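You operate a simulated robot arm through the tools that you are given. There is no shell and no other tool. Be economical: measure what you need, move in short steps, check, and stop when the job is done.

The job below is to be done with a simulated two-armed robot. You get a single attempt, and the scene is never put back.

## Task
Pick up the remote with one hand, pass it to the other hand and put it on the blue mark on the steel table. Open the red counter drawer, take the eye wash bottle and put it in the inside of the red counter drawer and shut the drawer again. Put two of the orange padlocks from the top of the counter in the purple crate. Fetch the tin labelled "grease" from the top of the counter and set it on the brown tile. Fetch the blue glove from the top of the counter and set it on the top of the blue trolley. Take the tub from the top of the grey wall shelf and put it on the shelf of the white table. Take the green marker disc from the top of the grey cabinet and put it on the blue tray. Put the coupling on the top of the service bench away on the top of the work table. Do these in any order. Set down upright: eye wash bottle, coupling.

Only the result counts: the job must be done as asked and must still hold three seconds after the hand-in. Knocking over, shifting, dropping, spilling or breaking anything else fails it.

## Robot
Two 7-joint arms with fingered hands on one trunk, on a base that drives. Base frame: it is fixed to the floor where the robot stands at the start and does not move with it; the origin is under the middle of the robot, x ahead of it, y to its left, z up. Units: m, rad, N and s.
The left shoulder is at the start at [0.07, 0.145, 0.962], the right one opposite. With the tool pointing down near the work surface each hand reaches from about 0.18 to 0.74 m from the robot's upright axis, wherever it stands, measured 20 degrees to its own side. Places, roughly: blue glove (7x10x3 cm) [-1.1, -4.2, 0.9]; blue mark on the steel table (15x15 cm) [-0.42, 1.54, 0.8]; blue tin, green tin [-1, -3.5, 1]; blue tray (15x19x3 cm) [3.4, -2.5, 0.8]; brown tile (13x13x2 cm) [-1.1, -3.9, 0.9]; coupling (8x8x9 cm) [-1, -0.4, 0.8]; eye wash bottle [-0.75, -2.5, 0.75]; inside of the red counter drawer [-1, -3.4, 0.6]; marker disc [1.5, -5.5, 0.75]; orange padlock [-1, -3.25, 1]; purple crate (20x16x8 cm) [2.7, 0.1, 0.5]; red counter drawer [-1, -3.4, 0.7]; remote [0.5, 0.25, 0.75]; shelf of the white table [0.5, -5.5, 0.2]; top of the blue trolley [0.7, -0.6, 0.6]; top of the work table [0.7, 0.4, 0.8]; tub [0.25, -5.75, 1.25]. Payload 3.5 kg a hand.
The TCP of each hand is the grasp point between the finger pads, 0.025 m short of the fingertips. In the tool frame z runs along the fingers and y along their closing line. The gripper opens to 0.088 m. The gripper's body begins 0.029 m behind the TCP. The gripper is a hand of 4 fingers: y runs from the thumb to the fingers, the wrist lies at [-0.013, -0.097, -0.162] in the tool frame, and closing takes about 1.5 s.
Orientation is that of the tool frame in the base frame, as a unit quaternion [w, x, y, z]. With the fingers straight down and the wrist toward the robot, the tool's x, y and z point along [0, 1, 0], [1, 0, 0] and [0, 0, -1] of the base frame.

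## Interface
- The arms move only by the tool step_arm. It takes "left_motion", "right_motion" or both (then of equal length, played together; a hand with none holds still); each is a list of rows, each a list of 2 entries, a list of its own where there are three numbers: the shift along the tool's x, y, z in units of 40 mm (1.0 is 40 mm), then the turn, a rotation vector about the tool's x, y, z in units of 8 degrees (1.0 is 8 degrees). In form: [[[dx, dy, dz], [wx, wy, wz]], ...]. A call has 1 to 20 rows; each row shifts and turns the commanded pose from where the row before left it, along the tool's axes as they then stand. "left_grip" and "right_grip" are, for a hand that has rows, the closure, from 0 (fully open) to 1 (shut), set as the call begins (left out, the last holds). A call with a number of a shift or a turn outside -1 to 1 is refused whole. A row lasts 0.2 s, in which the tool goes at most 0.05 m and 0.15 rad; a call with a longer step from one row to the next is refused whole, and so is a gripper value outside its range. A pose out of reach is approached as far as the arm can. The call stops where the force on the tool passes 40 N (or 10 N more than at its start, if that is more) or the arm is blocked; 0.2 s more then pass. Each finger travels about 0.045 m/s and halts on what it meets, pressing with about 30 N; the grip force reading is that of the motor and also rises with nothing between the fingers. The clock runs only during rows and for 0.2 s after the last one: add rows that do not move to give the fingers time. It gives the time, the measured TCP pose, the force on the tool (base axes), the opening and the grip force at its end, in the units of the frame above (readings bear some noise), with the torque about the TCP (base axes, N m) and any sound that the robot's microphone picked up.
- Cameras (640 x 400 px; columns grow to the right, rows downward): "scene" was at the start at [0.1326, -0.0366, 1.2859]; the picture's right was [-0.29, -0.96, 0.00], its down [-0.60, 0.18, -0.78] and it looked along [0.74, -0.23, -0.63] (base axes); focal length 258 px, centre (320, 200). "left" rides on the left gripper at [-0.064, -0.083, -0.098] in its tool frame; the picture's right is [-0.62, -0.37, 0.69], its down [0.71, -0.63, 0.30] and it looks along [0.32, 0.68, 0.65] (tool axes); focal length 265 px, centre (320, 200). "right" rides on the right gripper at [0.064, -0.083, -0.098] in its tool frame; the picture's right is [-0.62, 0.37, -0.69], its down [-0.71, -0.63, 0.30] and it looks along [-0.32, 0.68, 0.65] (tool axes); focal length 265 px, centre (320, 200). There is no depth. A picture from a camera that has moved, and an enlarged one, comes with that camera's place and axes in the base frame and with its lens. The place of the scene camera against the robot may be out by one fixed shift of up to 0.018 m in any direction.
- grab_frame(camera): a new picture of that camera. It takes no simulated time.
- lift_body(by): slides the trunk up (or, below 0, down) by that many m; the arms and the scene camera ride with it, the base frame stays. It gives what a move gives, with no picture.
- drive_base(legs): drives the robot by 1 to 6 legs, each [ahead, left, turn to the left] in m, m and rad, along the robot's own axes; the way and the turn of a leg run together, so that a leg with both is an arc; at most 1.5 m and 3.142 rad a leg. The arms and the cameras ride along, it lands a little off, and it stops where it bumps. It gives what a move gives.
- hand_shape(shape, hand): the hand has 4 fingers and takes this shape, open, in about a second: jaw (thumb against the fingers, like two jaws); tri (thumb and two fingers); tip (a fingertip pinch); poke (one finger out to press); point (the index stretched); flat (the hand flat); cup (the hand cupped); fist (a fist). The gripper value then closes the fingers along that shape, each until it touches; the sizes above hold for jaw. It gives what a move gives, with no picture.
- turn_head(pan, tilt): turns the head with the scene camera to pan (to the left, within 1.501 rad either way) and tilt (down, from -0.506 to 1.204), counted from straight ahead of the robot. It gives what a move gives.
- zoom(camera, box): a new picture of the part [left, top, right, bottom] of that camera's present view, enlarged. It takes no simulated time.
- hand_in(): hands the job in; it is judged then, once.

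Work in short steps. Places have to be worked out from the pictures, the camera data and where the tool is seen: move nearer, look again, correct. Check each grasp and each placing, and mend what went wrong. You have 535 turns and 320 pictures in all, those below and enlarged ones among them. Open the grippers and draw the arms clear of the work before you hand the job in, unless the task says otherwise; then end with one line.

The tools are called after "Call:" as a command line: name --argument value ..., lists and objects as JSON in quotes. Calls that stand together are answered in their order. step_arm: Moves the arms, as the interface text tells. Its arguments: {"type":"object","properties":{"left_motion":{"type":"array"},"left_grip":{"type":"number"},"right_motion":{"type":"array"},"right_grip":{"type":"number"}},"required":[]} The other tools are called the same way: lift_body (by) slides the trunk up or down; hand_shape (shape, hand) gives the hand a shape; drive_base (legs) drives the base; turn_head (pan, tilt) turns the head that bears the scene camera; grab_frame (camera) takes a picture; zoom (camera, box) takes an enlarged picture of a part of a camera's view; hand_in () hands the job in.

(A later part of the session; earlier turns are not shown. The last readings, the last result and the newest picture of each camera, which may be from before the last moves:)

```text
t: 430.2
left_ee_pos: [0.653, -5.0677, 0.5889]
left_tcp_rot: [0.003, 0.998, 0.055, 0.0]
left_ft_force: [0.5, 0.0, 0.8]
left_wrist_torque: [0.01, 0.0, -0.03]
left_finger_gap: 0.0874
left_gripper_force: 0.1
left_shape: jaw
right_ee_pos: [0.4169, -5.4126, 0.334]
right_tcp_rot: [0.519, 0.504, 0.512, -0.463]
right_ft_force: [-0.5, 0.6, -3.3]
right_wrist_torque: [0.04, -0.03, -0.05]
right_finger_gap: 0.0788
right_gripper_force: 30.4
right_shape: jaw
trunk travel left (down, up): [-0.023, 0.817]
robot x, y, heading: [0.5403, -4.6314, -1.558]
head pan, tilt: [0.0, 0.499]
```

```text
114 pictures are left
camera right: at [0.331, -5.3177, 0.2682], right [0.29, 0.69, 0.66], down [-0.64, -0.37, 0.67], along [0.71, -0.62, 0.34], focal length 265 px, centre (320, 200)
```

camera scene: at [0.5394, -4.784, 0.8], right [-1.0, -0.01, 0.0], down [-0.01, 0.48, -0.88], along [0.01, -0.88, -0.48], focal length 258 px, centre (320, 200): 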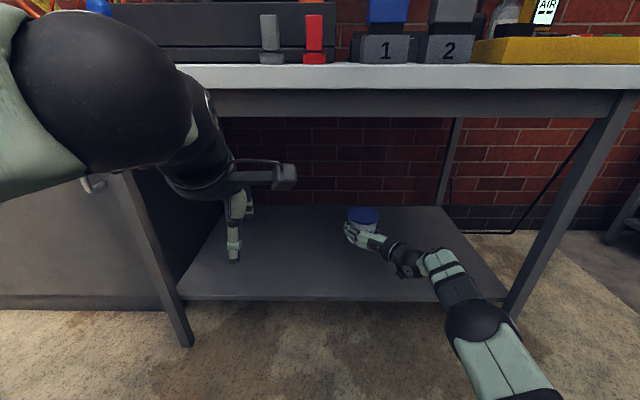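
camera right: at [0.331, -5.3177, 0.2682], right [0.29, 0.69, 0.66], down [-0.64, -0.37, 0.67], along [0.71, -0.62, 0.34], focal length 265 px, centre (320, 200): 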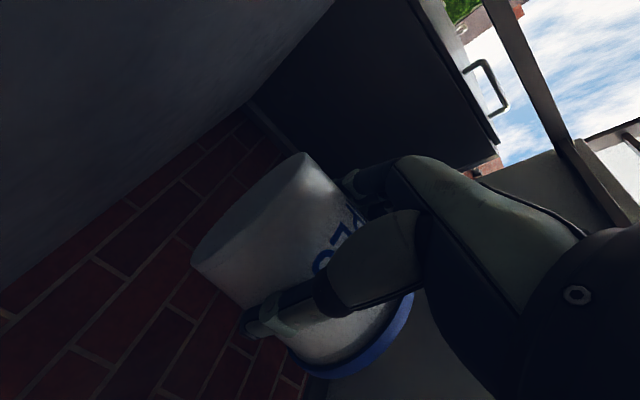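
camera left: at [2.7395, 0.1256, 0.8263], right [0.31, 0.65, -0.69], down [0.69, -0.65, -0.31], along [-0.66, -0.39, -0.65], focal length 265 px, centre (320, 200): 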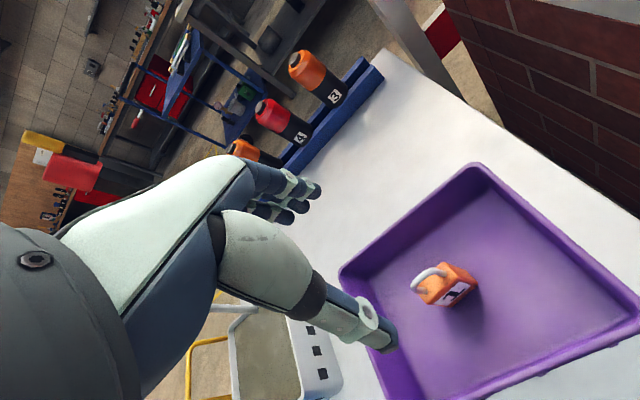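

The wrist-camera bracket hangs 6 cm below the TCP, so I place the tub near the front edge: back 7.5 cm, then lower.

Call:
drive_base --legs '[[-0.075, 0, 0]]'

Call:
step_arm --right_motion '[[[0.4, 0, 0], [0, 0, 0]], [[0.4, 0, 0], [0, 0, 0]], [[0.25, 0, 0], [0, 0, 0]]]'

Call:
zoom --camera "scene" --box '[300, 170, 480, 320]'

```text
t: 431.3
left_ee_pos: [0.6517, -4.9913, 0.5888]
left_tcp_rot: [0.003, 0.999, 0.054, 0.001]
left_ft_force: [-0.2, -0.1, 0.0]
left_wrist_torque: [0.02, -0.02, 0.0]
left_finger_gap: 0.0878
left_gripper_force: 0.1
left_shape: jaw
right_ee_pos: [0.4153, -5.3365, 0.3337]
right_tcp_rot: [0.519, 0.504, 0.512, -0.463]
right_ft_force: [-0.1, -0.3, -2.3]
right_wrist_torque: [0.06, -0.04, 0.0]
right_finger_gap: 0.0786
right_gripper_force: 30.1
right_shape: jaw
trunk travel left (down, up): [-0.023, 0.817]
robot x, y, heading: [0.5374, -4.5525, -1.562]
head pan, tilt: [0.0, 0.499]
```

```text
t: 432.1
left_ee_pos: [0.652, -4.9926, 0.5898]
left_tcp_rot: [0.003, 0.999, 0.054, 0.0]
left_ft_force: [-0.3, -0.1, -0.1]
left_wrist_torque: [-0.02, 0.0, -0.01]
left_finger_gap: 0.0878
left_gripper_force: 0.1
left_shape: jaw
right_ee_pos: [0.4179, -5.334, 0.2911]
right_tcp_rot: [0.519, 0.504, 0.512, -0.463]
right_ft_force: [0.1, -0.5, -2.8]
right_wrist_torque: [0.07, -0.01, 0.02]
right_finger_gap: 0.0786
right_gripper_force: 29.9
right_shape: jaw
trunk travel left (down, up): [-0.023, 0.817]
robot x, y, heading: [0.5329, -4.5555, -1.563]
head pan, tilt: [0.0, 0.499]
```

```text
2.67 times, centred on (390, 245) of scene
camera zoom: at [0.5384, -4.7085, 0.8], right [-1.0, -0.01, 0.0], down [0.0, 0.48, -0.88], along [0.01, -0.88, -0.48], focal length 689 px, centre (133, 80)
```

zoom: 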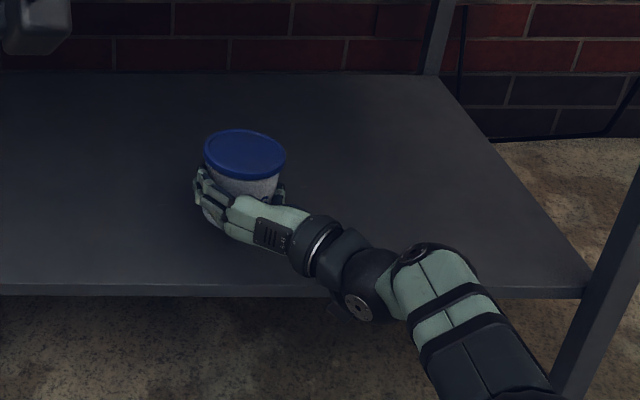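

Good position. Lower to contact.

Call:
step_arm --right_motion '[[[0.15, 0, 0], [0, 0, 0]], [[0.15, 0, 0], [0, 0, 0]]]'

Call:
step_arm --right_motion '[[[0.12, 0, 0], [0, 0, 0]], [[0.12, 0, 0], [0, 0, 0]]]'

```text
t: 432.7
left_ee_pos: [0.6501, -4.9932, 0.5879]
left_tcp_rot: [0.003, 0.999, 0.054, 0.0]
left_ft_force: [0.2, -0.2, 0.4]
left_wrist_torque: [0.0, -0.01, 0.02]
left_finger_gap: 0.0878
left_gripper_force: 0.0
left_shape: jaw
right_ee_pos: [0.4172, -5.3339, 0.2781]
right_tcp_rot: [0.518, 0.505, 0.512, -0.463]
right_ft_force: [0.0, -1.0, -2.2]
right_wrist_torque: [0.05, -0.01, -0.01]
right_finger_gap: 0.0783
right_gripper_force: 30.8
right_shape: jaw
trunk travel left (down, up): [-0.023, 0.817]
robot x, y, heading: [0.5368, -4.5555, -1.561]
head pan, tilt: [0.0, 0.499]
```

```text
t: 433.3
left_ee_pos: [0.6517, -4.9909, 0.5902]
left_tcp_rot: [0.003, 0.999, 0.054, 0.0]
left_ft_force: [-0.1, 0.4, -0.4]
left_wrist_torque: [-0.01, -0.02, 0.0]
left_finger_gap: 0.0878
left_gripper_force: 0.1
left_shape: jaw
right_ee_pos: [0.4195, -5.3335, 0.2691]
right_tcp_rot: [0.517, 0.505, 0.513, -0.463]
right_ft_force: [0.2, 0.0, -2.6]
right_wrist_torque: [0.04, -0.02, 0.02]
right_finger_gap: 0.0788
right_gripper_force: 30.0
right_shape: jaw
trunk travel left (down, up): [-0.023, 0.817]
robot x, y, heading: [0.5349, -4.5551, -1.559]
head pan, tilt: [0.0, 0.499]
```

Call:
step_arm --right_motion '[[[0.12, 0, 0], [0, 0, 0]], [[0.12, 0, 0], [0, 0, 0]]]'

Call:
step_arm --right_motion '[[[0.12, 0, 0], [0, 0, 0]], [[0.12, 0, 0], [0, 0, 0]]]'

Call:
zoom --camera "scene" --box '[300, 170, 480, 320]'

```text
t: 433.9
left_ee_pos: [0.6516, -4.9922, 0.5892]
left_tcp_rot: [0.004, 0.999, 0.054, 0.001]
left_ft_force: [0.1, 0.7, 0.0]
left_wrist_torque: [0.02, 0.0, 0.03]
left_finger_gap: 0.0876
left_gripper_force: 0.1
left_shape: jaw
right_ee_pos: [0.4183, -5.3337, 0.2606]
right_tcp_rot: [0.519, 0.504, 0.512, -0.463]
right_ft_force: [0.1, -0.4, -1.9]
right_wrist_torque: [0.04, 0.0, 0.01]
right_finger_gap: 0.0787
right_gripper_force: 29.9
right_shape: jaw
trunk travel left (down, up): [-0.023, 0.817]
robot x, y, heading: [0.5384, -4.5592, -1.563]
head pan, tilt: [0.0, 0.499]
```

```text
t: 434.5
left_ee_pos: [0.6513, -4.9932, 0.5891]
left_tcp_rot: [0.004, 0.999, 0.053, 0.0]
left_ft_force: [0.2, 0.5, 0.9]
left_wrist_torque: [0.02, -0.02, 0.0]
left_finger_gap: 0.0877
left_gripper_force: 0.0
left_shape: jaw
right_ee_pos: [0.4189, -5.3333, 0.2521]
right_tcp_rot: [0.519, 0.505, 0.512, -0.462]
right_ft_force: [-0.1, 0.7, -2.9]
right_wrist_torque: [0.1, 0.0, -0.04]
right_finger_gap: 0.0786
right_gripper_force: 30.3
right_shape: jaw
trunk travel left (down, up): [-0.023, 0.817]
robot x, y, heading: [0.5321, -4.5584, -1.562]
head pan, tilt: [0.0, 0.499]
```

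```text
2.67 times, centred on (390, 245) of scene
camera zoom: at [0.5384, -4.7084, 0.8], right [-1.0, -0.01, 0.0], down [0.0, 0.48, -0.88], along [0.01, -0.88, -0.48], focal length 689 px, centre (133, 80)
```

zoom: 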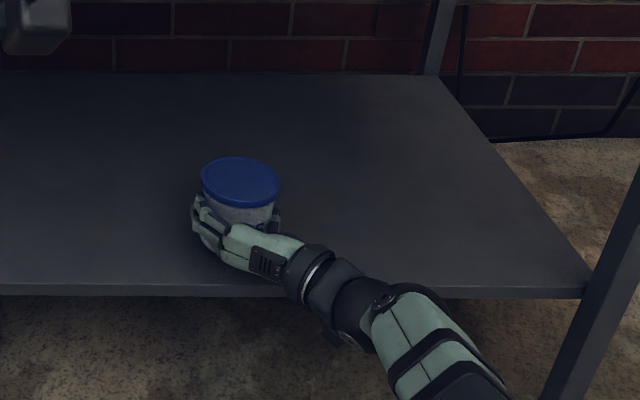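

Call:
step_arm --right_motion '[[[0.15, 0, 0], [0, 0, 0]], [[0.15, 0, 0], [0, 0, 0]]]'

Call:
step_arm --right_motion '[[[0.15, 0, 0], [0, 0, 0]], [[0.1, 0, 0], [0, 0, 0]]]'

Call:
grab_frame --camera "right"

```text
t: 435.1
left_ee_pos: [0.6525, -4.9939, 0.5899]
left_tcp_rot: [0.005, 0.999, 0.054, 0.0]
left_ft_force: [0.7, -0.1, 0.5]
left_wrist_torque: [0.05, -0.02, 0.0]
left_finger_gap: 0.0873
left_gripper_force: 0.0
left_shape: jaw
right_ee_pos: [0.4212, -5.3338, 0.2404]
right_tcp_rot: [0.519, 0.504, 0.512, -0.463]
right_ft_force: [0.6, 0.1, 1.3]
right_wrist_torque: [-0.03, 0.11, 0.0]
right_finger_gap: 0.0787
right_gripper_force: 30.2
right_shape: jaw
trunk travel left (down, up): [-0.023, 0.817]
robot x, y, heading: [0.5352, -4.5543, -1.558]
head pan, tilt: [0.0, 0.499]
```

```text
t: 435.7
left_ee_pos: [0.6512, -4.9907, 0.5918]
left_tcp_rot: [0.005, 0.999, 0.054, 0.0]
left_ft_force: [0.1, -0.1, 0.3]
left_wrist_torque: [-0.02, -0.01, 0.01]
left_finger_gap: 0.0877
left_gripper_force: 0.0
left_shape: jaw
right_ee_pos: [0.42, -5.3324, 0.2372]
right_tcp_rot: [0.523, 0.5, 0.51, -0.465]
right_ft_force: [1.7, -4.7, 18.1]
right_wrist_torque: [-0.09, -0.34, -0.01]
right_finger_gap: 0.0787
right_gripper_force: 30.1
right_shape: jaw
trunk travel left (down, up): [-0.023, 0.817]
robot x, y, heading: [0.538, -4.5548, -1.562]
head pan, tilt: [0.0, 0.499]
```

```text
111 pictures are left
camera right: at [0.3341, -5.2387, 0.17], right [0.29, 0.7, 0.65], down [-0.64, -0.36, 0.68], along [0.71, -0.62, 0.34], focal length 265 px, centre (320, 200)
```

right: 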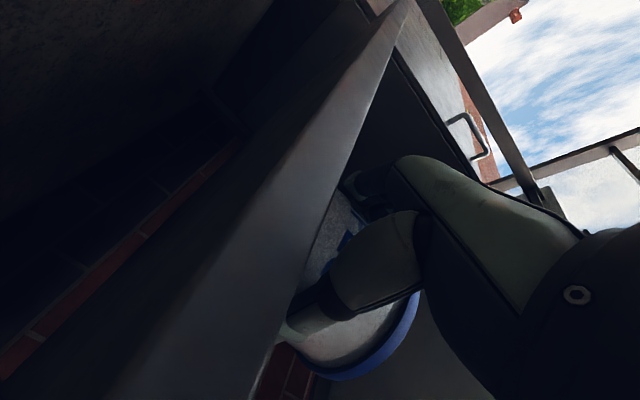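

Contact at 18 N. Release and look.

Call:
step_arm --right_motion '[[[-0.05, 0, 0], [0, 0, 0]], [[0, 0, 0], [0, 0, 0]], [[0, 0, 0], [0, 0, 0]], [[0, 0, 0], [0, 0, 0]], [[0, 0, 0], [0, 0, 0]], [[0, 0, 0], [0, 0, 0]]]' --right_grip 0

Call:
drive_base --legs '[[-0.06, 0, 0]]'

Call:
zoom --camera "scene" --box '[300, 170, 480, 320]'

```text
t: 437.1
left_ee_pos: [0.6515, -4.9914, 0.589]
left_tcp_rot: [0.003, 0.999, 0.054, 0.0]
left_ft_force: [0.1, -0.5, -0.5]
left_wrist_torque: [-0.02, 0.0, -0.01]
left_finger_gap: 0.0879
left_gripper_force: 0.0
left_shape: jaw
right_ee_pos: [0.4188, -5.3312, 0.2319]
right_tcp_rot: [0.519, 0.505, 0.512, -0.462]
right_ft_force: [0.7, 0.8, 0.4]
right_wrist_torque: [-0.03, 0.02, 0.0]
right_finger_gap: 0.0878
right_gripper_force: 0.2
right_shape: jaw
trunk travel left (down, up): [-0.023, 0.817]
robot x, y, heading: [0.534, -4.5594, -1.559]
head pan, tilt: [0.0, 0.499]
```

```text
t: 438.0
left_ee_pos: [0.6497, -4.931, 0.5901]
left_tcp_rot: [0.004, 0.999, 0.054, 0.0]
left_ft_force: [0.1, -0.1, 0.2]
left_wrist_torque: [0.0, 0.04, 0.0]
left_finger_gap: 0.0878
left_gripper_force: 0.1
left_shape: jaw
right_ee_pos: [0.4169, -5.2701, 0.2307]
right_tcp_rot: [0.518, 0.505, 0.512, -0.463]
right_ft_force: [0.3, 0.3, 0.0]
right_wrist_torque: [-0.04, -0.02, 0.01]
right_finger_gap: 0.0878
right_gripper_force: 0.1
right_shape: jaw
trunk travel left (down, up): [-0.023, 0.817]
robot x, y, heading: [0.5357, -4.4968, -1.563]
head pan, tilt: [0.0, 0.499]
```

```text
2.67 times, centred on (390, 245) of scene
camera zoom: at [0.5377, -4.6476, 0.8001], right [-1.0, -0.01, 0.0], down [0.0, 0.48, -0.88], along [0.01, -0.88, -0.48], focal length 689 px, centre (133, 80)
```

zoom: 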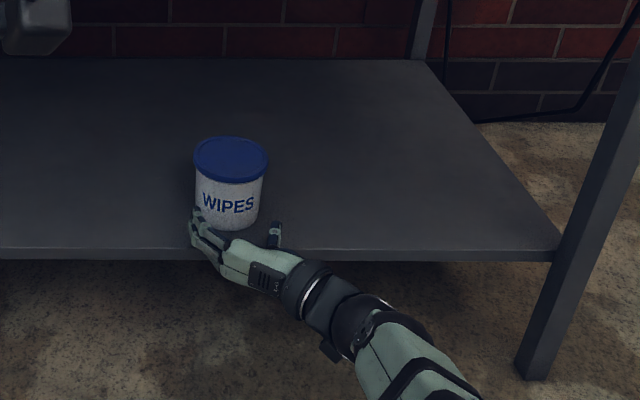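

Tub stands on the shelf. Back away, raise the trunk, and return the right hand to pointing down.

Call:
drive_base --legs '[[-0.4, 0, 0]]'

Call:
lift_body --by 0.4

Call:
lift_body --by 0.2

Call:
step_arm --right_motion '[[[-0.7, 0, -0.8], [0, 0, 0]], [[-0.7, 0, -0.8], [0, 0, 0]], [[-0.7, 0, -0.8], [0, 0, 0]], [[-0.7, 0, -0.8], [0, 0, 0]], [[-0.5, 0, -0.8], [0, 0, 0]], [[0, 0, -0.8], [0, 0, 0]], [[0, 0, 0], [0, 0, 1]], [[0, 0, 0], [0, 0, 1]], [[0, 0, 0], [0, 0, 1]], [[0, 0, 0], [0, 0, 1]], [[0, 0, 0], [0, 0, 1]], [[0, 0, 0], [0, 0, 1]], [[0, 0, 0], [0, 0, 1]], [[0, 0, 0], [0, 0, 1]], [[0, 0, 0], [0, 0, 1]], [[0, 0, 0], [0, 0, 1]], [[0, 0, 0], [0, 0, 1]]]'

Call:
step_arm --right_motion '[[[0, 0, 0], [1, 0, 0]], [[0, 0, 0], [1, 0, 0]], [[0, 0, 0], [1, 0, 0]], [[0, 0, 0], [1, 0, 0]], [[0, 0, 0], [1, 0, 0]], [[0, 0, 0], [1, 0, 0]], [[0, 0, 0], [1, 0, 0]], [[0, 0, 0], [1, 0, 0]], [[0, 0, 0], [1, 0, 0]], [[0, 0, 0], [1, 0, 0]], [[0, 0, 0], [1, 0, 0]]]'

Call:
grab_frame --camera "scene"

```text
t: 440.5
left_ee_pos: [0.6475, -4.5328, 0.5893]
left_tcp_rot: [0.003, 0.998, 0.055, 0.0]
left_ft_force: [0.0, 0.1, -0.7]
left_wrist_torque: [-0.02, 0.02, 0.0]
left_finger_gap: 0.0876
left_gripper_force: 0.0
left_shape: jaw
right_ee_pos: [0.4157, -4.8718, 0.2314]
right_tcp_rot: [0.519, 0.503, 0.513, -0.462]
right_ft_force: [-0.4, -1.0, 0.7]
right_wrist_torque: [0.0, -0.02, 0.01]
right_finger_gap: 0.0876
right_gripper_force: 0.0
right_shape: jaw
trunk travel left (down, up): [-0.023, 0.817]
robot x, y, heading: [0.5299, -4.0979, -1.562]
head pan, tilt: [0.0, 0.499]
```

```text
t: 444.4
left_ee_pos: [0.6486, -4.532, 0.9892]
left_tcp_rot: [0.004, 0.998, 0.056, 0.0]
left_ft_force: [0.7, -0.7, -0.6]
left_wrist_torque: [-0.01, -0.02, -0.01]
left_finger_gap: 0.0878
left_gripper_force: 0.0
left_shape: jaw
right_ee_pos: [0.4157, -4.8736, 0.6315]
right_tcp_rot: [0.52, 0.503, 0.513, -0.462]
right_ft_force: [-0.1, -0.2, 0.5]
right_wrist_torque: [-0.03, -0.04, 0.0]
right_finger_gap: 0.0878
right_gripper_force: 0.1
right_shape: jaw
trunk travel left (down, up): [-0.423, 0.417]
robot x, y, heading: [0.5331, -4.0954, -1.557]
head pan, tilt: [0.0, 0.499]
```

```text
t: 446.5
left_ee_pos: [0.6495, -4.5334, 1.1897]
left_tcp_rot: [0.004, 0.998, 0.057, 0.0]
left_ft_force: [-0.1, 0.1, -1.3]
left_wrist_torque: [0.02, 0.01, -0.03]
left_finger_gap: 0.0875
left_gripper_force: 0.1
left_shape: jaw
right_ee_pos: [0.4172, -4.8734, 0.8317]
right_tcp_rot: [0.519, 0.503, 0.513, -0.462]
right_ft_force: [-1.4, -0.2, -0.4]
right_wrist_torque: [0.02, 0.03, 0.01]
right_finger_gap: 0.0877
right_gripper_force: 0.0
right_shape: jaw
trunk travel left (down, up): [-0.623, 0.217]
robot x, y, heading: [0.5294, -4.0975, -1.556]
head pan, tilt: [0.0, 0.499]
```

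```text
t: 450.1
left_ee_pos: [0.6486, -4.5332, 1.1889]
left_tcp_rot: [0.004, 0.998, 0.056, 0.0]
left_ft_force: [0.4, -0.7, -0.2]
left_wrist_torque: [0.0, 0.0, 0.01]
left_finger_gap: 0.0877
left_gripper_force: 0.0
left_shape: jaw
right_ee_pos: [0.4123, -4.7664, 0.9386]
right_tcp_rot: [0.695, 0.718, 0.019, 0.03]
right_ft_force: [-0.4, -0.2, -0.6]
right_wrist_torque: [0.03, 0.01, 0.03]
right_finger_gap: 0.0875
right_gripper_force: 0.0
right_shape: jaw
right hand out of reach, approached as far as the arm can: row 4, 5, 6
trunk travel left (down, up): [-0.623, 0.217]
robot x, y, heading: [0.5337, -4.0952, -1.564]
head pan, tilt: [0.0, 0.499]
```

```text
t: 452.5
left_ee_pos: [0.6485, -4.533, 1.1894]
left_tcp_rot: [0.004, 0.998, 0.057, -0.001]
left_ft_force: [0.1, -0.3, 0.2]
left_wrist_torque: [-0.02, 0.03, -0.01]
left_finger_gap: 0.0876
left_gripper_force: 0.1
left_shape: jaw
right_ee_pos: [0.4126, -4.7672, 0.9381]
right_tcp_rot: [0.0, 0.999, 0.033, 0.007]
right_ft_force: [0.2, -0.6, -1.0]
right_wrist_torque: [0.01, -0.01, -0.01]
right_finger_gap: 0.0876
right_gripper_force: 0.2
right_shape: jaw
trunk travel left (down, up): [-0.623, 0.217]
robot x, y, heading: [0.5274, -4.0939, -1.561]
head pan, tilt: [0.0, 0.499]
```

```text
109 pictures are left
camera scene: at [0.5349, -4.2493, 1.4], right [-1.0, -0.01, 0.0], down [-0.01, 0.48, -0.88], along [0.01, -0.88, -0.48], focal length 258 px, centre (320, 200)
```

scene: 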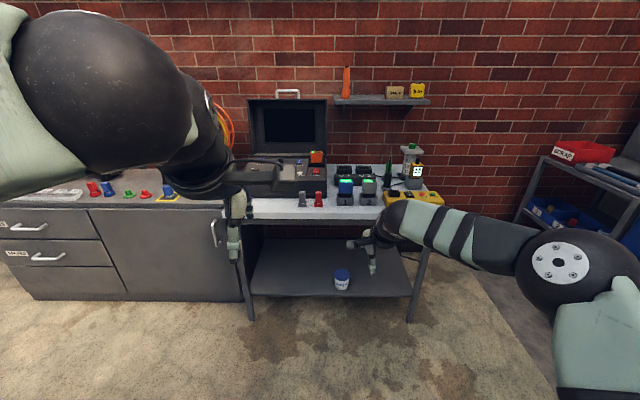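

Disc-like items are on the grey cabinet to the left. I pull the right hand back/up, then drive in front of the cabinet.

Call:
step_arm --right_motion '[[[0, -0.6, -0.7], [0, 0, 0]], [[0, -0.6, -0.8], [0, 0, 0]], [[0, -0.6, -0.8], [0, 0, 0]], [[0, -0.6, -0.8], [0, 0, 0]], [[0, -0.6, -0.8], [0, 0, 0]], [[0, -0.6, -0.8], [0, 0, 0]], [[0, -0.6, -0.8], [0, 0, 0]], [[0, -0.6, 0], [0, 0, 0]]]'

Call:
drive_base --legs '[[0.75, 0, -0.01], [0, 0.85, 0]]'

Call:
turn_head --pan 0.1 --tilt 0.8

Call:
grab_frame --camera "scene"

Call:
grab_frame --camera "left"

```text
t: 454.3
left_ee_pos: [0.6464, -4.5326, 1.1896]
left_tcp_rot: [0.005, 0.998, 0.055, 0.0]
left_ft_force: [-0.3, 0.2, 0.2]
left_wrist_torque: [0.03, -0.01, -0.03]
left_finger_gap: 0.0876
left_gripper_force: 0.0
left_shape: jaw
right_ee_pos: [0.3946, -4.5734, 1.1585]
right_tcp_rot: [0.0, 0.999, 0.033, 0.008]
right_ft_force: [0.1, 0.3, -0.2]
right_wrist_torque: [-0.01, 0.0, 0.01]
right_finger_gap: 0.0877
right_gripper_force: 0.0
right_shape: jaw
trunk travel left (down, up): [-0.623, 0.217]
robot x, y, heading: [0.5286, -4.0955, -1.563]
head pan, tilt: [0.0, 0.499]
```

```text
t: 462.7
left_ee_pos: [1.5167, -5.31, 1.1887]
left_tcp_rot: [0.004, 0.999, 0.05, 0.0]
left_ft_force: [0.0, 0.6, 0.2]
left_wrist_torque: [0.0, 0.01, -0.05]
left_finger_gap: 0.0878
left_gripper_force: 0.1
left_shape: jaw
right_ee_pos: [1.264, -5.3491, 1.1557]
right_tcp_rot: [0.001, 1.0, 0.028, 0.008]
right_ft_force: [-1.1, -0.2, 0.3]
right_wrist_torque: [0.0, 0.01, 0.04]
right_finger_gap: 0.0878
right_gripper_force: 0.0
right_shape: jaw
trunk travel left (down, up): [-0.623, 0.217]
robot x, y, heading: [1.4036, -4.8734, -1.575]
head pan, tilt: [0.0, 0.499]
```

```text
t: 463.5
left_ee_pos: [1.5169, -5.3097, 1.189]
left_tcp_rot: [0.004, 0.999, 0.05, -0.001]
left_ft_force: [0.2, 0.0, 0.3]
left_wrist_torque: [0.0, 0.05, -0.03]
left_finger_gap: 0.0877
left_gripper_force: 0.0
left_shape: jaw
right_ee_pos: [1.2627, -5.3481, 1.1565]
right_tcp_rot: [0.0, 1.0, 0.028, 0.007]
right_ft_force: [-0.6, 0.2, -0.3]
right_wrist_torque: [0.01, 0.0, 0.01]
right_finger_gap: 0.0879
right_gripper_force: 0.0
right_shape: jaw
trunk travel left (down, up): [-0.623, 0.217]
robot x, y, heading: [1.4016, -4.8688, -1.568]
head pan, tilt: [0.099, 0.799]
```

```text
108 pictures are left
camera scene: at [1.414, -5.0143, 1.3742], right [-0.99, -0.1, 0.0], down [-0.07, 0.71, -0.7], along [0.07, -0.69, -0.72], focal length 258 px, centre (320, 200)
```

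scene: 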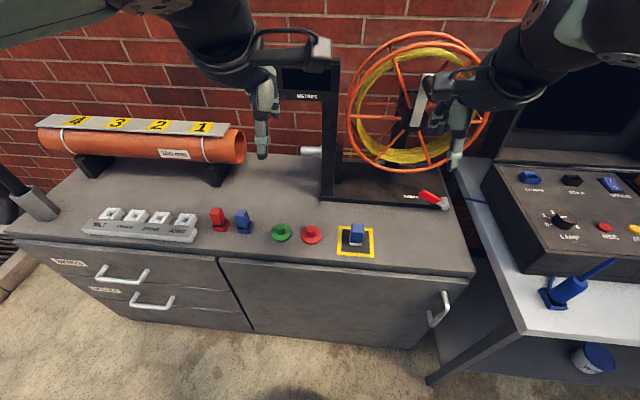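

```text
107 pictures are left
camera left: at [1.4437, -5.2321, 1.2891], right [-0.65, 0.3, -0.7], down [0.65, 0.7, -0.31], along [0.39, -0.65, -0.65], focal length 265 px, centre (320, 200)
```

left: 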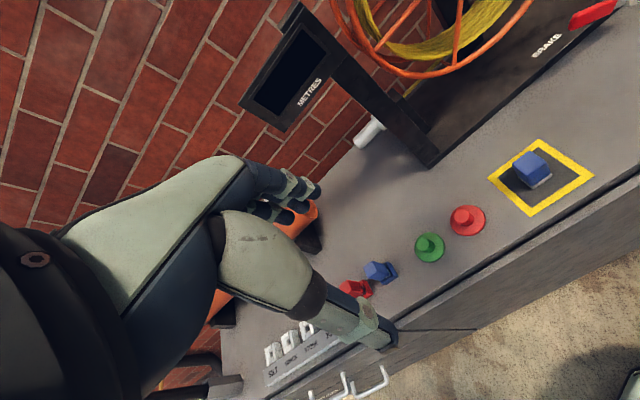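

Call:
zoom --camera "left" --box '[380, 200, 500, 290]'

Call:
zoom --camera "scene" --box '[230, 200, 350, 260]'

```text
4.44 times, centred on (440, 245) of left
camera zoom: at [1.4437, -5.2321, 1.2891], right [-0.65, 0.3, -0.7], down [0.65, 0.7, -0.31], along [0.39, -0.65, -0.65], focal length 1180 px, centre (-213, 0)
```

zoom: 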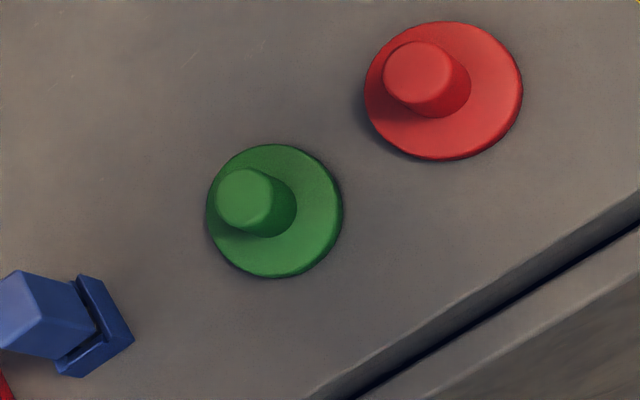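

```text
5.33 times, centred on (290, 230) of scene
camera zoom: at [1.414, -5.0143, 1.3742], right [-0.99, -0.1, 0.0], down [-0.07, 0.71, -0.7], along [0.07, -0.69, -0.72], focal length 1377 px, centre (480, 40)
```

zoom: 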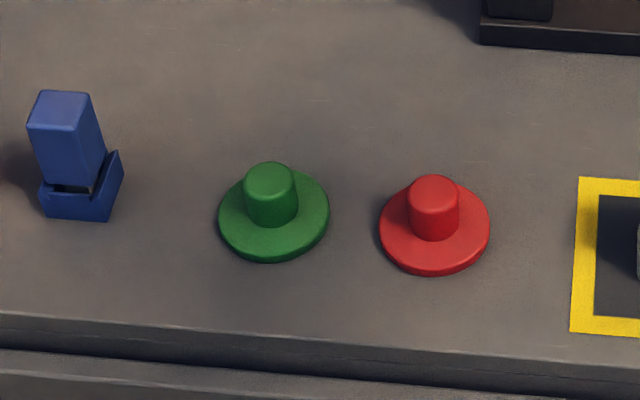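

Knob ≈2.7 cm on a 6 cm disc at ≈(1.568,-5.447). Move the left hand above it, down to 0.90.

Call:
step_arm --left_motion '[[[0.23, 0.88, 0], [0, 0, 0]], [[0.23, 0.88, 0], [0, 0, 0]], [[0.23, 0.88, 0], [0, 0, 0]], [[0.24, 0.88, 0], [0, 0, 0]], [[0, 0, 0.9], [0, 0, 0]], [[0, 0, 0.9], [0, 0, 0]], [[0, 0, 0.9], [0, 0, 0]], [[0, 0, 0.9], [0, 0, 0]], [[0, 0, 0.9], [0, 0, 0]], [[0, 0, 0.9], [0, 0, 0]], [[0, 0, 0.9], [0, 0, 0]], [[0, 0, 0.9], [0, 0, 0]]]'

Call:
grab_frame --camera "left"

```text
t: 466.1
left_ee_pos: [1.5665, -5.4487, 0.8998]
left_tcp_rot: [0.003, 0.999, 0.05, 0.0]
left_ft_force: [0.2, 0.9, 0.2]
left_wrist_torque: [0.02, -0.03, 0.0]
left_finger_gap: 0.0878
left_gripper_force: 0.1
left_shape: jaw
right_ee_pos: [1.2638, -5.3488, 1.1568]
right_tcp_rot: [0.0, 1.0, 0.029, 0.007]
right_ft_force: [-0.3, 0.0, 0.9]
right_wrist_torque: [0.01, -0.02, -0.01]
right_finger_gap: 0.0879
right_gripper_force: 0.0
right_shape: jaw
trunk travel left (down, up): [-0.623, 0.217]
robot x, y, heading: [1.4047, -4.8721, -1.569]
head pan, tilt: [0.099, 0.799]
```

```text
104 pictures are left
camera left: at [1.4929, -5.3709, 0.9989], right [-0.65, 0.3, -0.69], down [0.65, 0.7, -0.31], along [0.39, -0.65, -0.65], focal length 265 px, centre (320, 200)
```

left: 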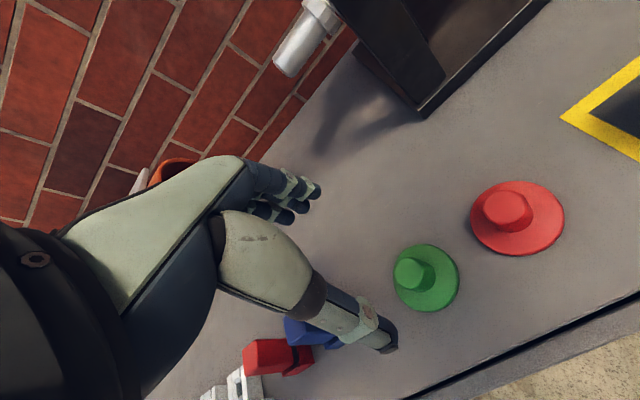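

Aligned with the knob. Descend 11 cm and close.

Call:
step_arm --left_motion '[[[0, 0, 0.7], [0, 0, 0]], [[0, 0, 0.7], [0, 0, 0]], [[0, 0, 0.6], [0, 0, 0]], [[0, 0, 0.4], [0, 0, 0]], [[0, 0, 0.35], [0, 0, 0]]]'

Call:
grab_frame --camera "left"

```text
t: 467.3
left_ee_pos: [1.5679, -5.4497, 0.7919]
left_tcp_rot: [0.004, 0.999, 0.05, 0.001]
left_ft_force: [-0.5, 0.1, -0.4]
left_wrist_torque: [-0.02, -0.02, 0.01]
left_finger_gap: 0.0877
left_gripper_force: 0.0
left_shape: jaw
right_ee_pos: [1.2636, -5.3492, 1.157]
right_tcp_rot: [0.001, 1.0, 0.028, 0.007]
right_ft_force: [0.7, 0.5, 0.0]
right_wrist_torque: [-0.01, -0.02, -0.02]
right_finger_gap: 0.0878
right_gripper_force: 0.2
right_shape: jaw
trunk travel left (down, up): [-0.623, 0.217]
robot x, y, heading: [1.4033, -4.8735, -1.567]
head pan, tilt: [0.099, 0.799]
```

```text
103 pictures are left
camera left: at [1.495, -5.3714, 0.8904], right [-0.65, 0.3, -0.7], down [0.65, 0.7, -0.31], along [0.39, -0.65, -0.65], focal length 265 px, centre (320, 200)
```

left: 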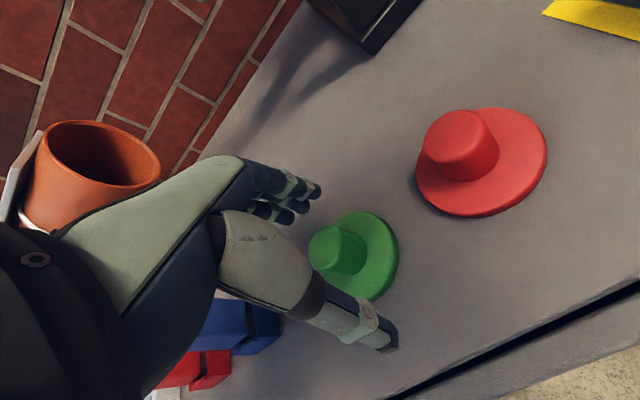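

Call:
step_arm --left_motion '[[[0, 0, 0.05], [0, 0, 0]], [[0, 0, 0], [0, 0, 0]], [[0, 0, 0], [0, 0, 0]], [[0, 0, 0], [0, 0, 0]], [[0, 0, 0], [0, 0, 0]], [[0, 0, 0], [0, 0, 0]], [[0, 0, 0], [0, 0, 0]], [[0, 0, 0], [0, 0, 0]], [[0, 0, 0], [0, 0, 0]]]' --left_grip 1

Call:
step_arm --left_motion '[[[0, 0, -0.4], [0, 0, 0]], [[0, 0, -0.6], [0, 0, 0]], [[0, 0, -0.6], [0, 0, 0]]]'

Call:
grab_frame --camera "left"

```text
t: 469.3
left_ee_pos: [1.5683, -5.4491, 0.7896]
left_tcp_rot: [0.004, 0.999, 0.05, 0.0]
left_ft_force: [-0.7, 0.3, -0.2]
left_wrist_torque: [-0.02, 0.0, 0.01]
left_finger_gap: 0.0185
left_gripper_force: 29.6
left_shape: jaw
right_ee_pos: [1.264, -5.349, 1.1567]
right_tcp_rot: [0.001, 1.0, 0.028, 0.007]
right_ft_force: [0.2, -0.1, -0.1]
right_wrist_torque: [0.0, 0.02, 0.02]
right_finger_gap: 0.088
right_gripper_force: 0.1
right_shape: jaw
trunk travel left (down, up): [-0.623, 0.217]
robot x, y, heading: [1.405, -4.8718, -1.568]
head pan, tilt: [0.099, 0.799]
```

```text
t: 470.1
left_ee_pos: [1.5684, -5.4474, 0.8546]
left_tcp_rot: [0.003, 0.999, 0.05, -0.001]
left_ft_force: [0.2, 0.1, -0.6]
left_wrist_torque: [-0.01, 0.0, -0.06]
left_finger_gap: 0.0182
left_gripper_force: 29.5
left_shape: jaw
right_ee_pos: [1.2638, -5.3471, 1.1575]
right_tcp_rot: [0.002, 1.0, 0.028, 0.007]
right_ft_force: [0.3, -0.2, 0.4]
right_wrist_torque: [0.02, -0.02, -0.01]
right_finger_gap: 0.0878
right_gripper_force: 0.0
right_shape: jaw
trunk travel left (down, up): [-0.623, 0.217]
robot x, y, heading: [1.4007, -4.8711, -1.568]
head pan, tilt: [0.099, 0.799]
```

```text
102 pictures are left
camera left: at [1.494, -5.3692, 0.9545], right [-0.65, 0.3, -0.7], down [0.65, 0.7, -0.31], along [0.39, -0.65, -0.65], focal length 265 px, centre (320, 200)
```

left: 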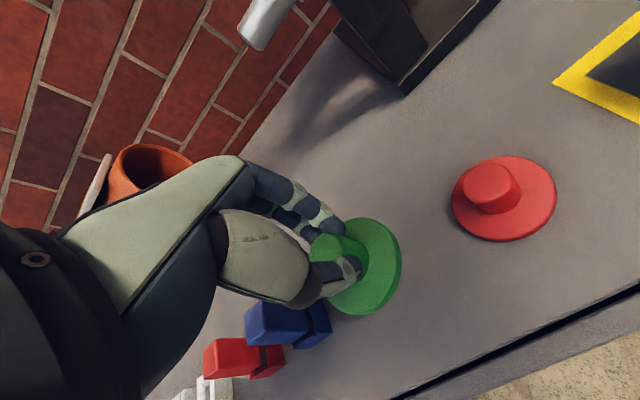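

Disc held. Raise it and drive the known way round to the north side of the reel table with the blue tray.

Call:
step_arm --left_motion '[[[0, 0, -0.9], [0, 0, 0]], [[0, 0, -1], [0, 0, 0]], [[0, 0, -1], [0, 0, 0]], [[0, 0, -1], [0, 0, 0]], [[0, 0, -1], [0, 0, 0]], [[0, 0, -1], [0, 0, 0]], [[0, 0, -1], [0, 0, 0]], [[-0.3, -0.8, -0.5], [0, 0, 0]], [[-0.3, -0.8, -0.5], [0, 0, 0]], [[0, -0.8, 0], [0, 0, 0]], [[0, -0.8, 0], [0, 0, 0]]]'

Call:
drive_base --legs '[[0, -0.87, 0], [-1.0, 0, 0], [-0.9, 0, 0]]'

Call:
drive_base --legs '[[0, 1.3, 0], [-1.15, 0, 0]]'

Call:
grab_frame --camera "left"

```text
t: 472.5
left_ee_pos: [1.5327, -5.3191, 1.1687]
left_tcp_rot: [0.005, 0.999, 0.049, 0.0]
left_ft_force: [0.7, 0.5, -0.7]
left_wrist_torque: [0.0, 0.05, 0.01]
left_finger_gap: 0.0181
left_gripper_force: 30.2
left_shape: jaw
right_ee_pos: [1.2653, -5.3469, 1.1576]
right_tcp_rot: [0.001, 1.0, 0.029, 0.007]
right_ft_force: [-0.6, -0.2, 0.6]
right_wrist_torque: [-0.01, 0.02, -0.03]
right_finger_gap: 0.0878
right_gripper_force: 0.0
right_shape: jaw
trunk travel left (down, up): [-0.623, 0.217]
robot x, y, heading: [1.406, -4.8755, -1.571]
head pan, tilt: [0.099, 0.799]
```

```text
t: 486.3
left_ee_pos: [0.7043, -3.391, 1.1669]
left_tcp_rot: [0.003, 0.999, 0.043, 0.0]
left_ft_force: [0.7, -0.3, -0.1]
left_wrist_torque: [-0.01, -0.02, 0.04]
left_finger_gap: 0.0179
left_gripper_force: 30.6
left_shape: jaw
right_ee_pos: [0.4342, -3.4147, 1.1567]
right_tcp_rot: [0.0, 1.0, 0.021, 0.007]
right_ft_force: [-0.4, -0.1, 0.0]
right_wrist_torque: [0.0, -0.01, 0.01]
right_finger_gap: 0.088
right_gripper_force: 0.0
right_shape: jaw
trunk travel left (down, up): [-0.623, 0.217]
robot x, y, heading: [0.5821, -2.9381, -1.581]
head pan, tilt: [0.099, 0.799]
```

```text
t: 498.5
left_ee_pos: [2.0306, -2.2207, 1.1671]
left_tcp_rot: [0.003, 0.999, 0.035, 0.0]
left_ft_force: [-0.7, 0.2, 0.1]
left_wrist_torque: [-0.02, -0.01, -0.01]
left_finger_gap: 0.0182
left_gripper_force: 30.2
left_shape: jaw
right_ee_pos: [1.76, -2.24, 1.1567]
right_tcp_rot: [0.001, 1.0, 0.013, 0.007]
right_ft_force: [0.7, 0.9, 0.3]
right_wrist_torque: [0.04, -0.03, 0.01]
right_finger_gap: 0.0878
right_gripper_force: 0.2
right_shape: jaw
trunk travel left (down, up): [-0.623, 0.217]
robot x, y, heading: [1.9172, -1.7665, -1.6]
head pan, tilt: [0.099, 0.799]
```

```text
101 pictures are left
camera left: at [1.9595, -2.1414, 1.2676], right [-0.64, 0.32, -0.7], down [0.67, 0.68, -0.31], along [0.37, -0.66, -0.65], focal length 265 px, centre (320, 200)
```

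left: 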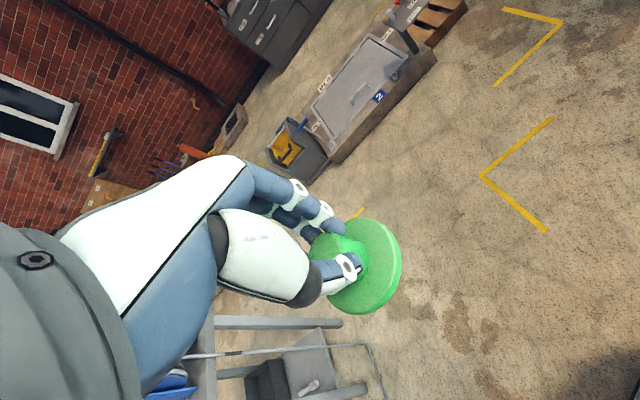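

Disc still held. Continue east along the north side of the reel table, then look.

Call:
drive_base --legs '[[-0.08, 0, 0.03], [0, 1.35, 0]]'

Call:
turn_head --pan 0.2 --tilt 0.8

Call:
grab_frame --camera "scene"

```text
t: 506.0
left_ee_pos: [3.3987, -2.1382, 1.1679]
left_tcp_rot: [0.003, 0.999, 0.049, 0.001]
left_ft_force: [0.1, -0.4, -0.5]
left_wrist_torque: [0.01, 0.0, 0.04]
left_finger_gap: 0.0183
left_gripper_force: 30.0
left_shape: jaw
right_ee_pos: [3.1302, -2.1654, 1.1575]
right_tcp_rot: [0.0, 1.0, 0.027, 0.008]
right_ft_force: [0.2, -0.2, 0.0]
right_wrist_torque: [0.04, 0.03, 0.01]
right_finger_gap: 0.0877
right_gripper_force: 0.0
right_shape: jaw
trunk travel left (down, up): [-0.623, 0.217]
robot x, y, heading: [3.2735, -1.6892, -1.574]
head pan, tilt: [0.099, 0.799]
```

```text
t: 506.6
left_ee_pos: [3.3994, -2.1389, 1.1679]
left_tcp_rot: [0.003, 0.999, 0.049, 0.0]
left_ft_force: [0.3, 0.9, -0.7]
left_wrist_torque: [-0.02, 0.02, 0.01]
left_finger_gap: 0.0182
left_gripper_force: 29.6
left_shape: jaw
right_ee_pos: [3.1309, -2.1658, 1.1572]
right_tcp_rot: [0.001, 1.0, 0.026, 0.007]
right_ft_force: [0.0, 0.8, 0.1]
right_wrist_torque: [-0.03, 0.04, -0.01]
right_finger_gap: 0.0875
right_gripper_force: 0.1
right_shape: jaw
trunk travel left (down, up): [-0.623, 0.217]
robot x, y, heading: [3.267, -1.6875, -1.574]
head pan, tilt: [0.201, 0.799]
```

```text
100 pictures are left
camera scene: at [3.2894, -1.8306, 1.3742], right [-0.98, -0.2, 0.0], down [-0.14, 0.7, -0.7], along [0.14, -0.68, -0.72], focal length 258 px, centre (320, 200)
```

scene: 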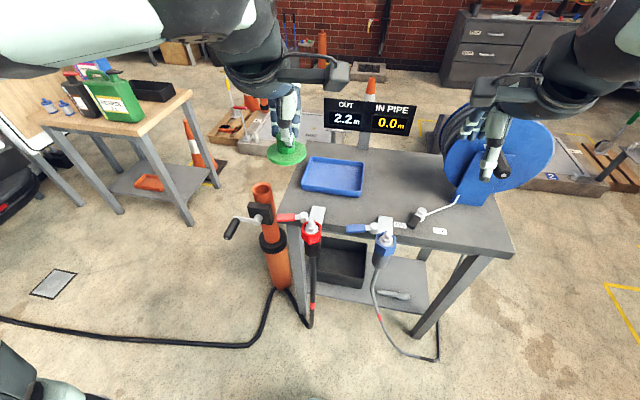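

The blue tray is at ≈(3.384,-2.515). Drive 0.16 ahead (clear of the hoses) and extend the left hand over it.

Call:
drive_base --legs '[[0.16, 0, 0]]'

Call:
step_arm --left_motion '[[[-0.15, 0.85, 0], [0, 0, 0]], [[-0.15, 0.85, 0], [0, 0, 0]], [[-0.15, 0.85, 0], [0, 0, 0]], [[-0.15, 0.85, 0], [0, 0, 0]], [[-0.15, 0.85, 0], [0, 0, 0]], [[-0.15, 0.85, 0], [0, 0, 0]], [[0, 0, 0.9], [0, 0, 0]], [[0, 0, 0.9], [0, 0, 0]], [[0, 0, 0.9], [0, 0, 0]], [[0, 0, 0.9], [0, 0, 0]]]'

Call:
grab_frame --camera "left"

Call:
grab_frame --camera "scene"

```text
t: 508.0
left_ee_pos: [3.3978, -2.294, 1.1686]
left_tcp_rot: [0.004, 0.999, 0.048, 0.0]
left_ft_force: [0.4, 0.7, 0.6]
left_wrist_torque: [0.0, 0.01, -0.01]
left_finger_gap: 0.0178
left_gripper_force: 30.0
left_shape: jaw
right_ee_pos: [3.1307, -2.3205, 1.1595]
right_tcp_rot: [0.001, 1.0, 0.026, 0.007]
right_ft_force: [-0.1, 0.5, 0.0]
right_wrist_torque: [-0.03, -0.01, 0.0]
right_finger_gap: 0.088
right_gripper_force: 0.0
right_shape: jaw
trunk travel left (down, up): [-0.623, 0.217]
robot x, y, heading: [3.2707, -1.8469, -1.57]
head pan, tilt: [0.201, 0.799]
```

```text
t: 510.2
left_ee_pos: [3.3806, -2.5027, 1.0271]
left_tcp_rot: [0.005, 0.999, 0.048, -0.001]
left_ft_force: [-0.3, 0.4, -0.4]
left_wrist_torque: [0.01, -0.02, 0.0]
left_finger_gap: 0.0137
left_gripper_force: 29.8
left_shape: jaw
right_ee_pos: [3.1285, -2.3232, 1.1573]
right_tcp_rot: [0.0, 1.0, 0.026, 0.007]
right_ft_force: [-0.3, 0.4, 0.0]
right_wrist_torque: [0.01, 0.02, 0.02]
right_finger_gap: 0.0876
right_gripper_force: 0.1
right_shape: jaw
trunk travel left (down, up): [-0.623, 0.217]
robot x, y, heading: [3.2745, -1.8481, -1.576]
head pan, tilt: [0.201, 0.799]
```

```text
99 pictures are left
camera left: at [3.3069, -2.4249, 1.1269], right [-0.65, 0.3, -0.69], down [0.65, 0.69, -0.31], along [0.39, -0.65, -0.65], focal length 265 px, centre (320, 200)
```

left: 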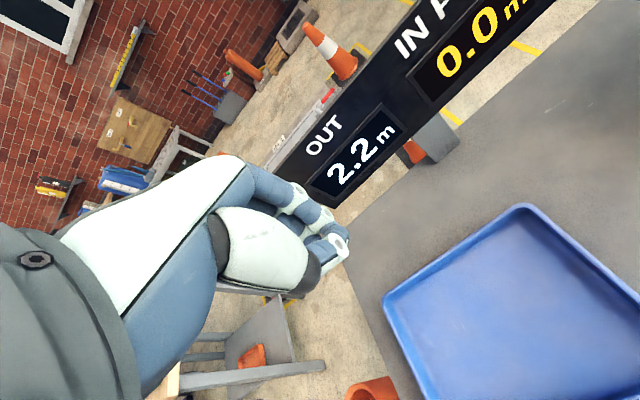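

```text
98 pictures are left
camera scene: at [3.2891, -1.9881, 1.3742], right [-0.98, -0.2, 0.0], down [-0.14, 0.7, -0.7], along [0.14, -0.68, -0.72], focal length 258 px, centre (320, 200)
```

scene: 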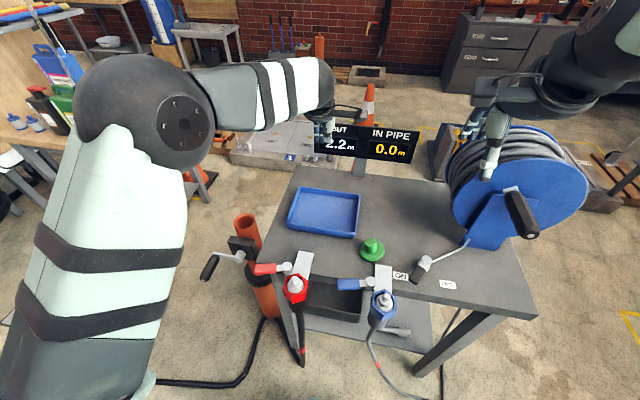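

The disc slipped out in transit: it now stands on the same table at ≈(3.23,-2.39), beside the tray. Nothing else looks disturbed; zoom in to check.

Call:
zoom --camera "scene" --box '[230, 170, 480, 330]'

Call:
step_arm --left_motion '[[[0, 0, -0.8], [0, 0, 0]], [[0, 0, -0.8], [0, 0, 0]], [[-0.7, -0.6, 0], [0, 0, 0]], [[-0.7, -0.6, 0], [0, 0, 0]], [[-0.7, -0.6, 0], [0, 0, 0]], [[-0.7, -0.6, 0], [0, 0, 0]], [[-0.5, -0.7, 0], [0, 0, 0]]]' --left_grip 0

Call:
grab_frame --camera "left"

```text
2.50 times, centred on (355, 250) of scene
camera zoom: at [3.2891, -1.9881, 1.3742], right [-0.98, -0.2, 0.0], down [-0.14, 0.7, -0.7], along [0.14, -0.68, -0.72], focal length 646 px, centre (232, 75)
```

zoom: 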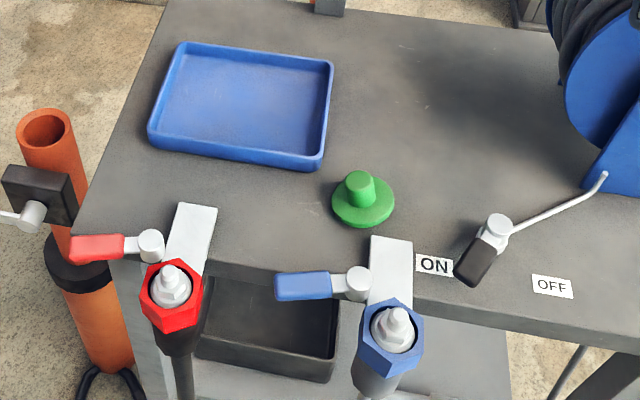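

```text
t: 511.8
left_ee_pos: [3.237, -2.3917, 1.094]
left_tcp_rot: [0.005, 0.999, 0.049, 0.0]
left_ft_force: [-0.9, 0.1, 0.1]
left_wrist_torque: [0.0, 0.01, -0.01]
left_finger_gap: 0.0874
left_gripper_force: 0.1
left_shape: jaw
right_ee_pos: [3.1279, -2.3215, 1.1588]
right_tcp_rot: [0.001, 1.0, 0.026, 0.007]
right_ft_force: [0.2, -0.2, -0.6]
right_wrist_torque: [0.01, -0.03, -0.03]
right_finger_gap: 0.0878
right_gripper_force: 0.1
right_shape: jaw
trunk travel left (down, up): [-0.623, 0.217]
robot x, y, heading: [3.2736, -1.8479, -1.574]
head pan, tilt: [0.201, 0.799]
```

```text
96 pictures are left
camera left: at [3.1652, -2.3141, 1.1935], right [-0.65, 0.3, -0.7], down [0.65, 0.69, -0.31], along [0.39, -0.66, -0.65], focal length 265 px, centre (320, 200)
```

left: 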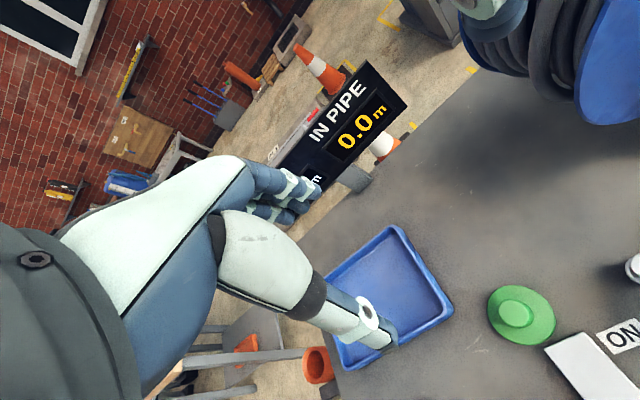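

Only the disc moved. I'll pre-close the hand partly (so the thumb stays within the disc's footprint, away from the valve bracket) and align above it.

Call:
step_arm --left_motion '[[[-0.27, -0.8, 0], [0, 0, 0]], [[0, 0, 0.9], [0, 0, 0]], [[0, 0, 0.9], [0, 0, 0]], [[0, 0, 0.9], [0, 0, 0]], [[0, 0, 0.5], [0, 0, 0]]]' --left_grip 0.4

Call:
grab_frame --camera "left"

Call:
zoom --camera "scene" --box '[270, 170, 470, 310]'

```text
t: 512.5
left_ee_pos: [3.2228, -2.3657, 1.0652]
left_tcp_rot: [0.009, 0.999, 0.05, -0.005]
left_ft_force: [0.0, 0.3, -0.1]
left_wrist_torque: [0.02, -0.04, -0.02]
left_finger_gap: 0.0531
left_gripper_force: 0.1
left_shape: jaw
right_ee_pos: [3.124, -2.3246, 1.1508]
right_tcp_rot: [-0.006, 1.0, 0.02, 0.002]
right_ft_force: [-0.6, -0.9, -1.0]
right_wrist_torque: [0.09, -0.05, -0.05]
right_finger_gap: 0.0878
right_gripper_force: 0.0
right_shape: jaw
trunk travel left (down, up): [-0.623, 0.217]
robot x, y, heading: [3.2716, -1.8471, -1.572]
head pan, tilt: [0.201, 0.799]
stopped in row 3 (right hand): the force on the tool passed its limit at 54 N (the readings are from after the stop); the commanded pose is now the measured one
```

```text
95 pictures are left
camera left: at [3.1514, -2.2872, 1.1651], right [-0.66, 0.29, -0.69], down [0.65, 0.69, -0.32], along [0.38, -0.66, -0.65], focal length 265 px, centre (320, 200)
```

left: 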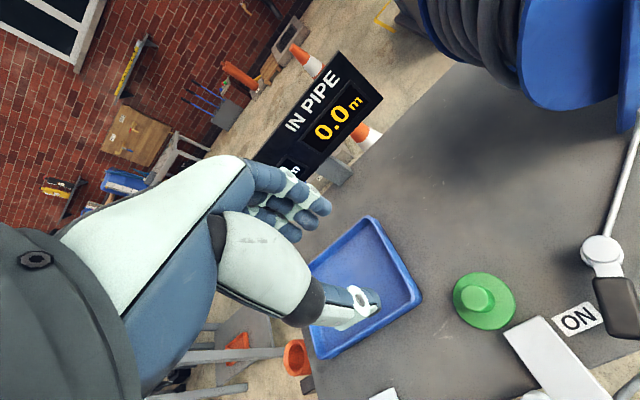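

```text
2.86 times, centred on (370, 240) of scene
camera zoom: at [3.289, -1.9897, 1.3739], right [-0.98, -0.2, 0.0], down [-0.14, 0.7, -0.7], along [0.14, -0.68, -0.72], focal length 738 px, centre (177, 86)
```

zoom: 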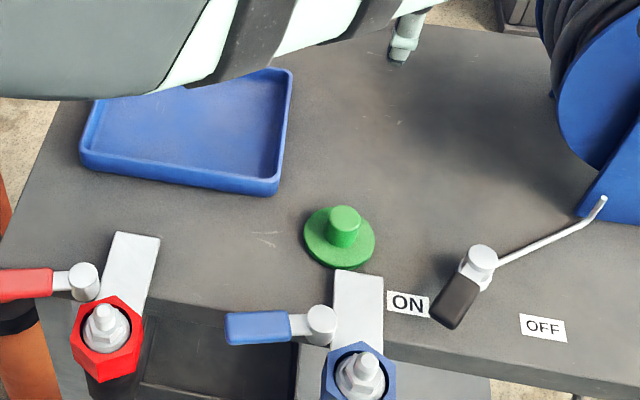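

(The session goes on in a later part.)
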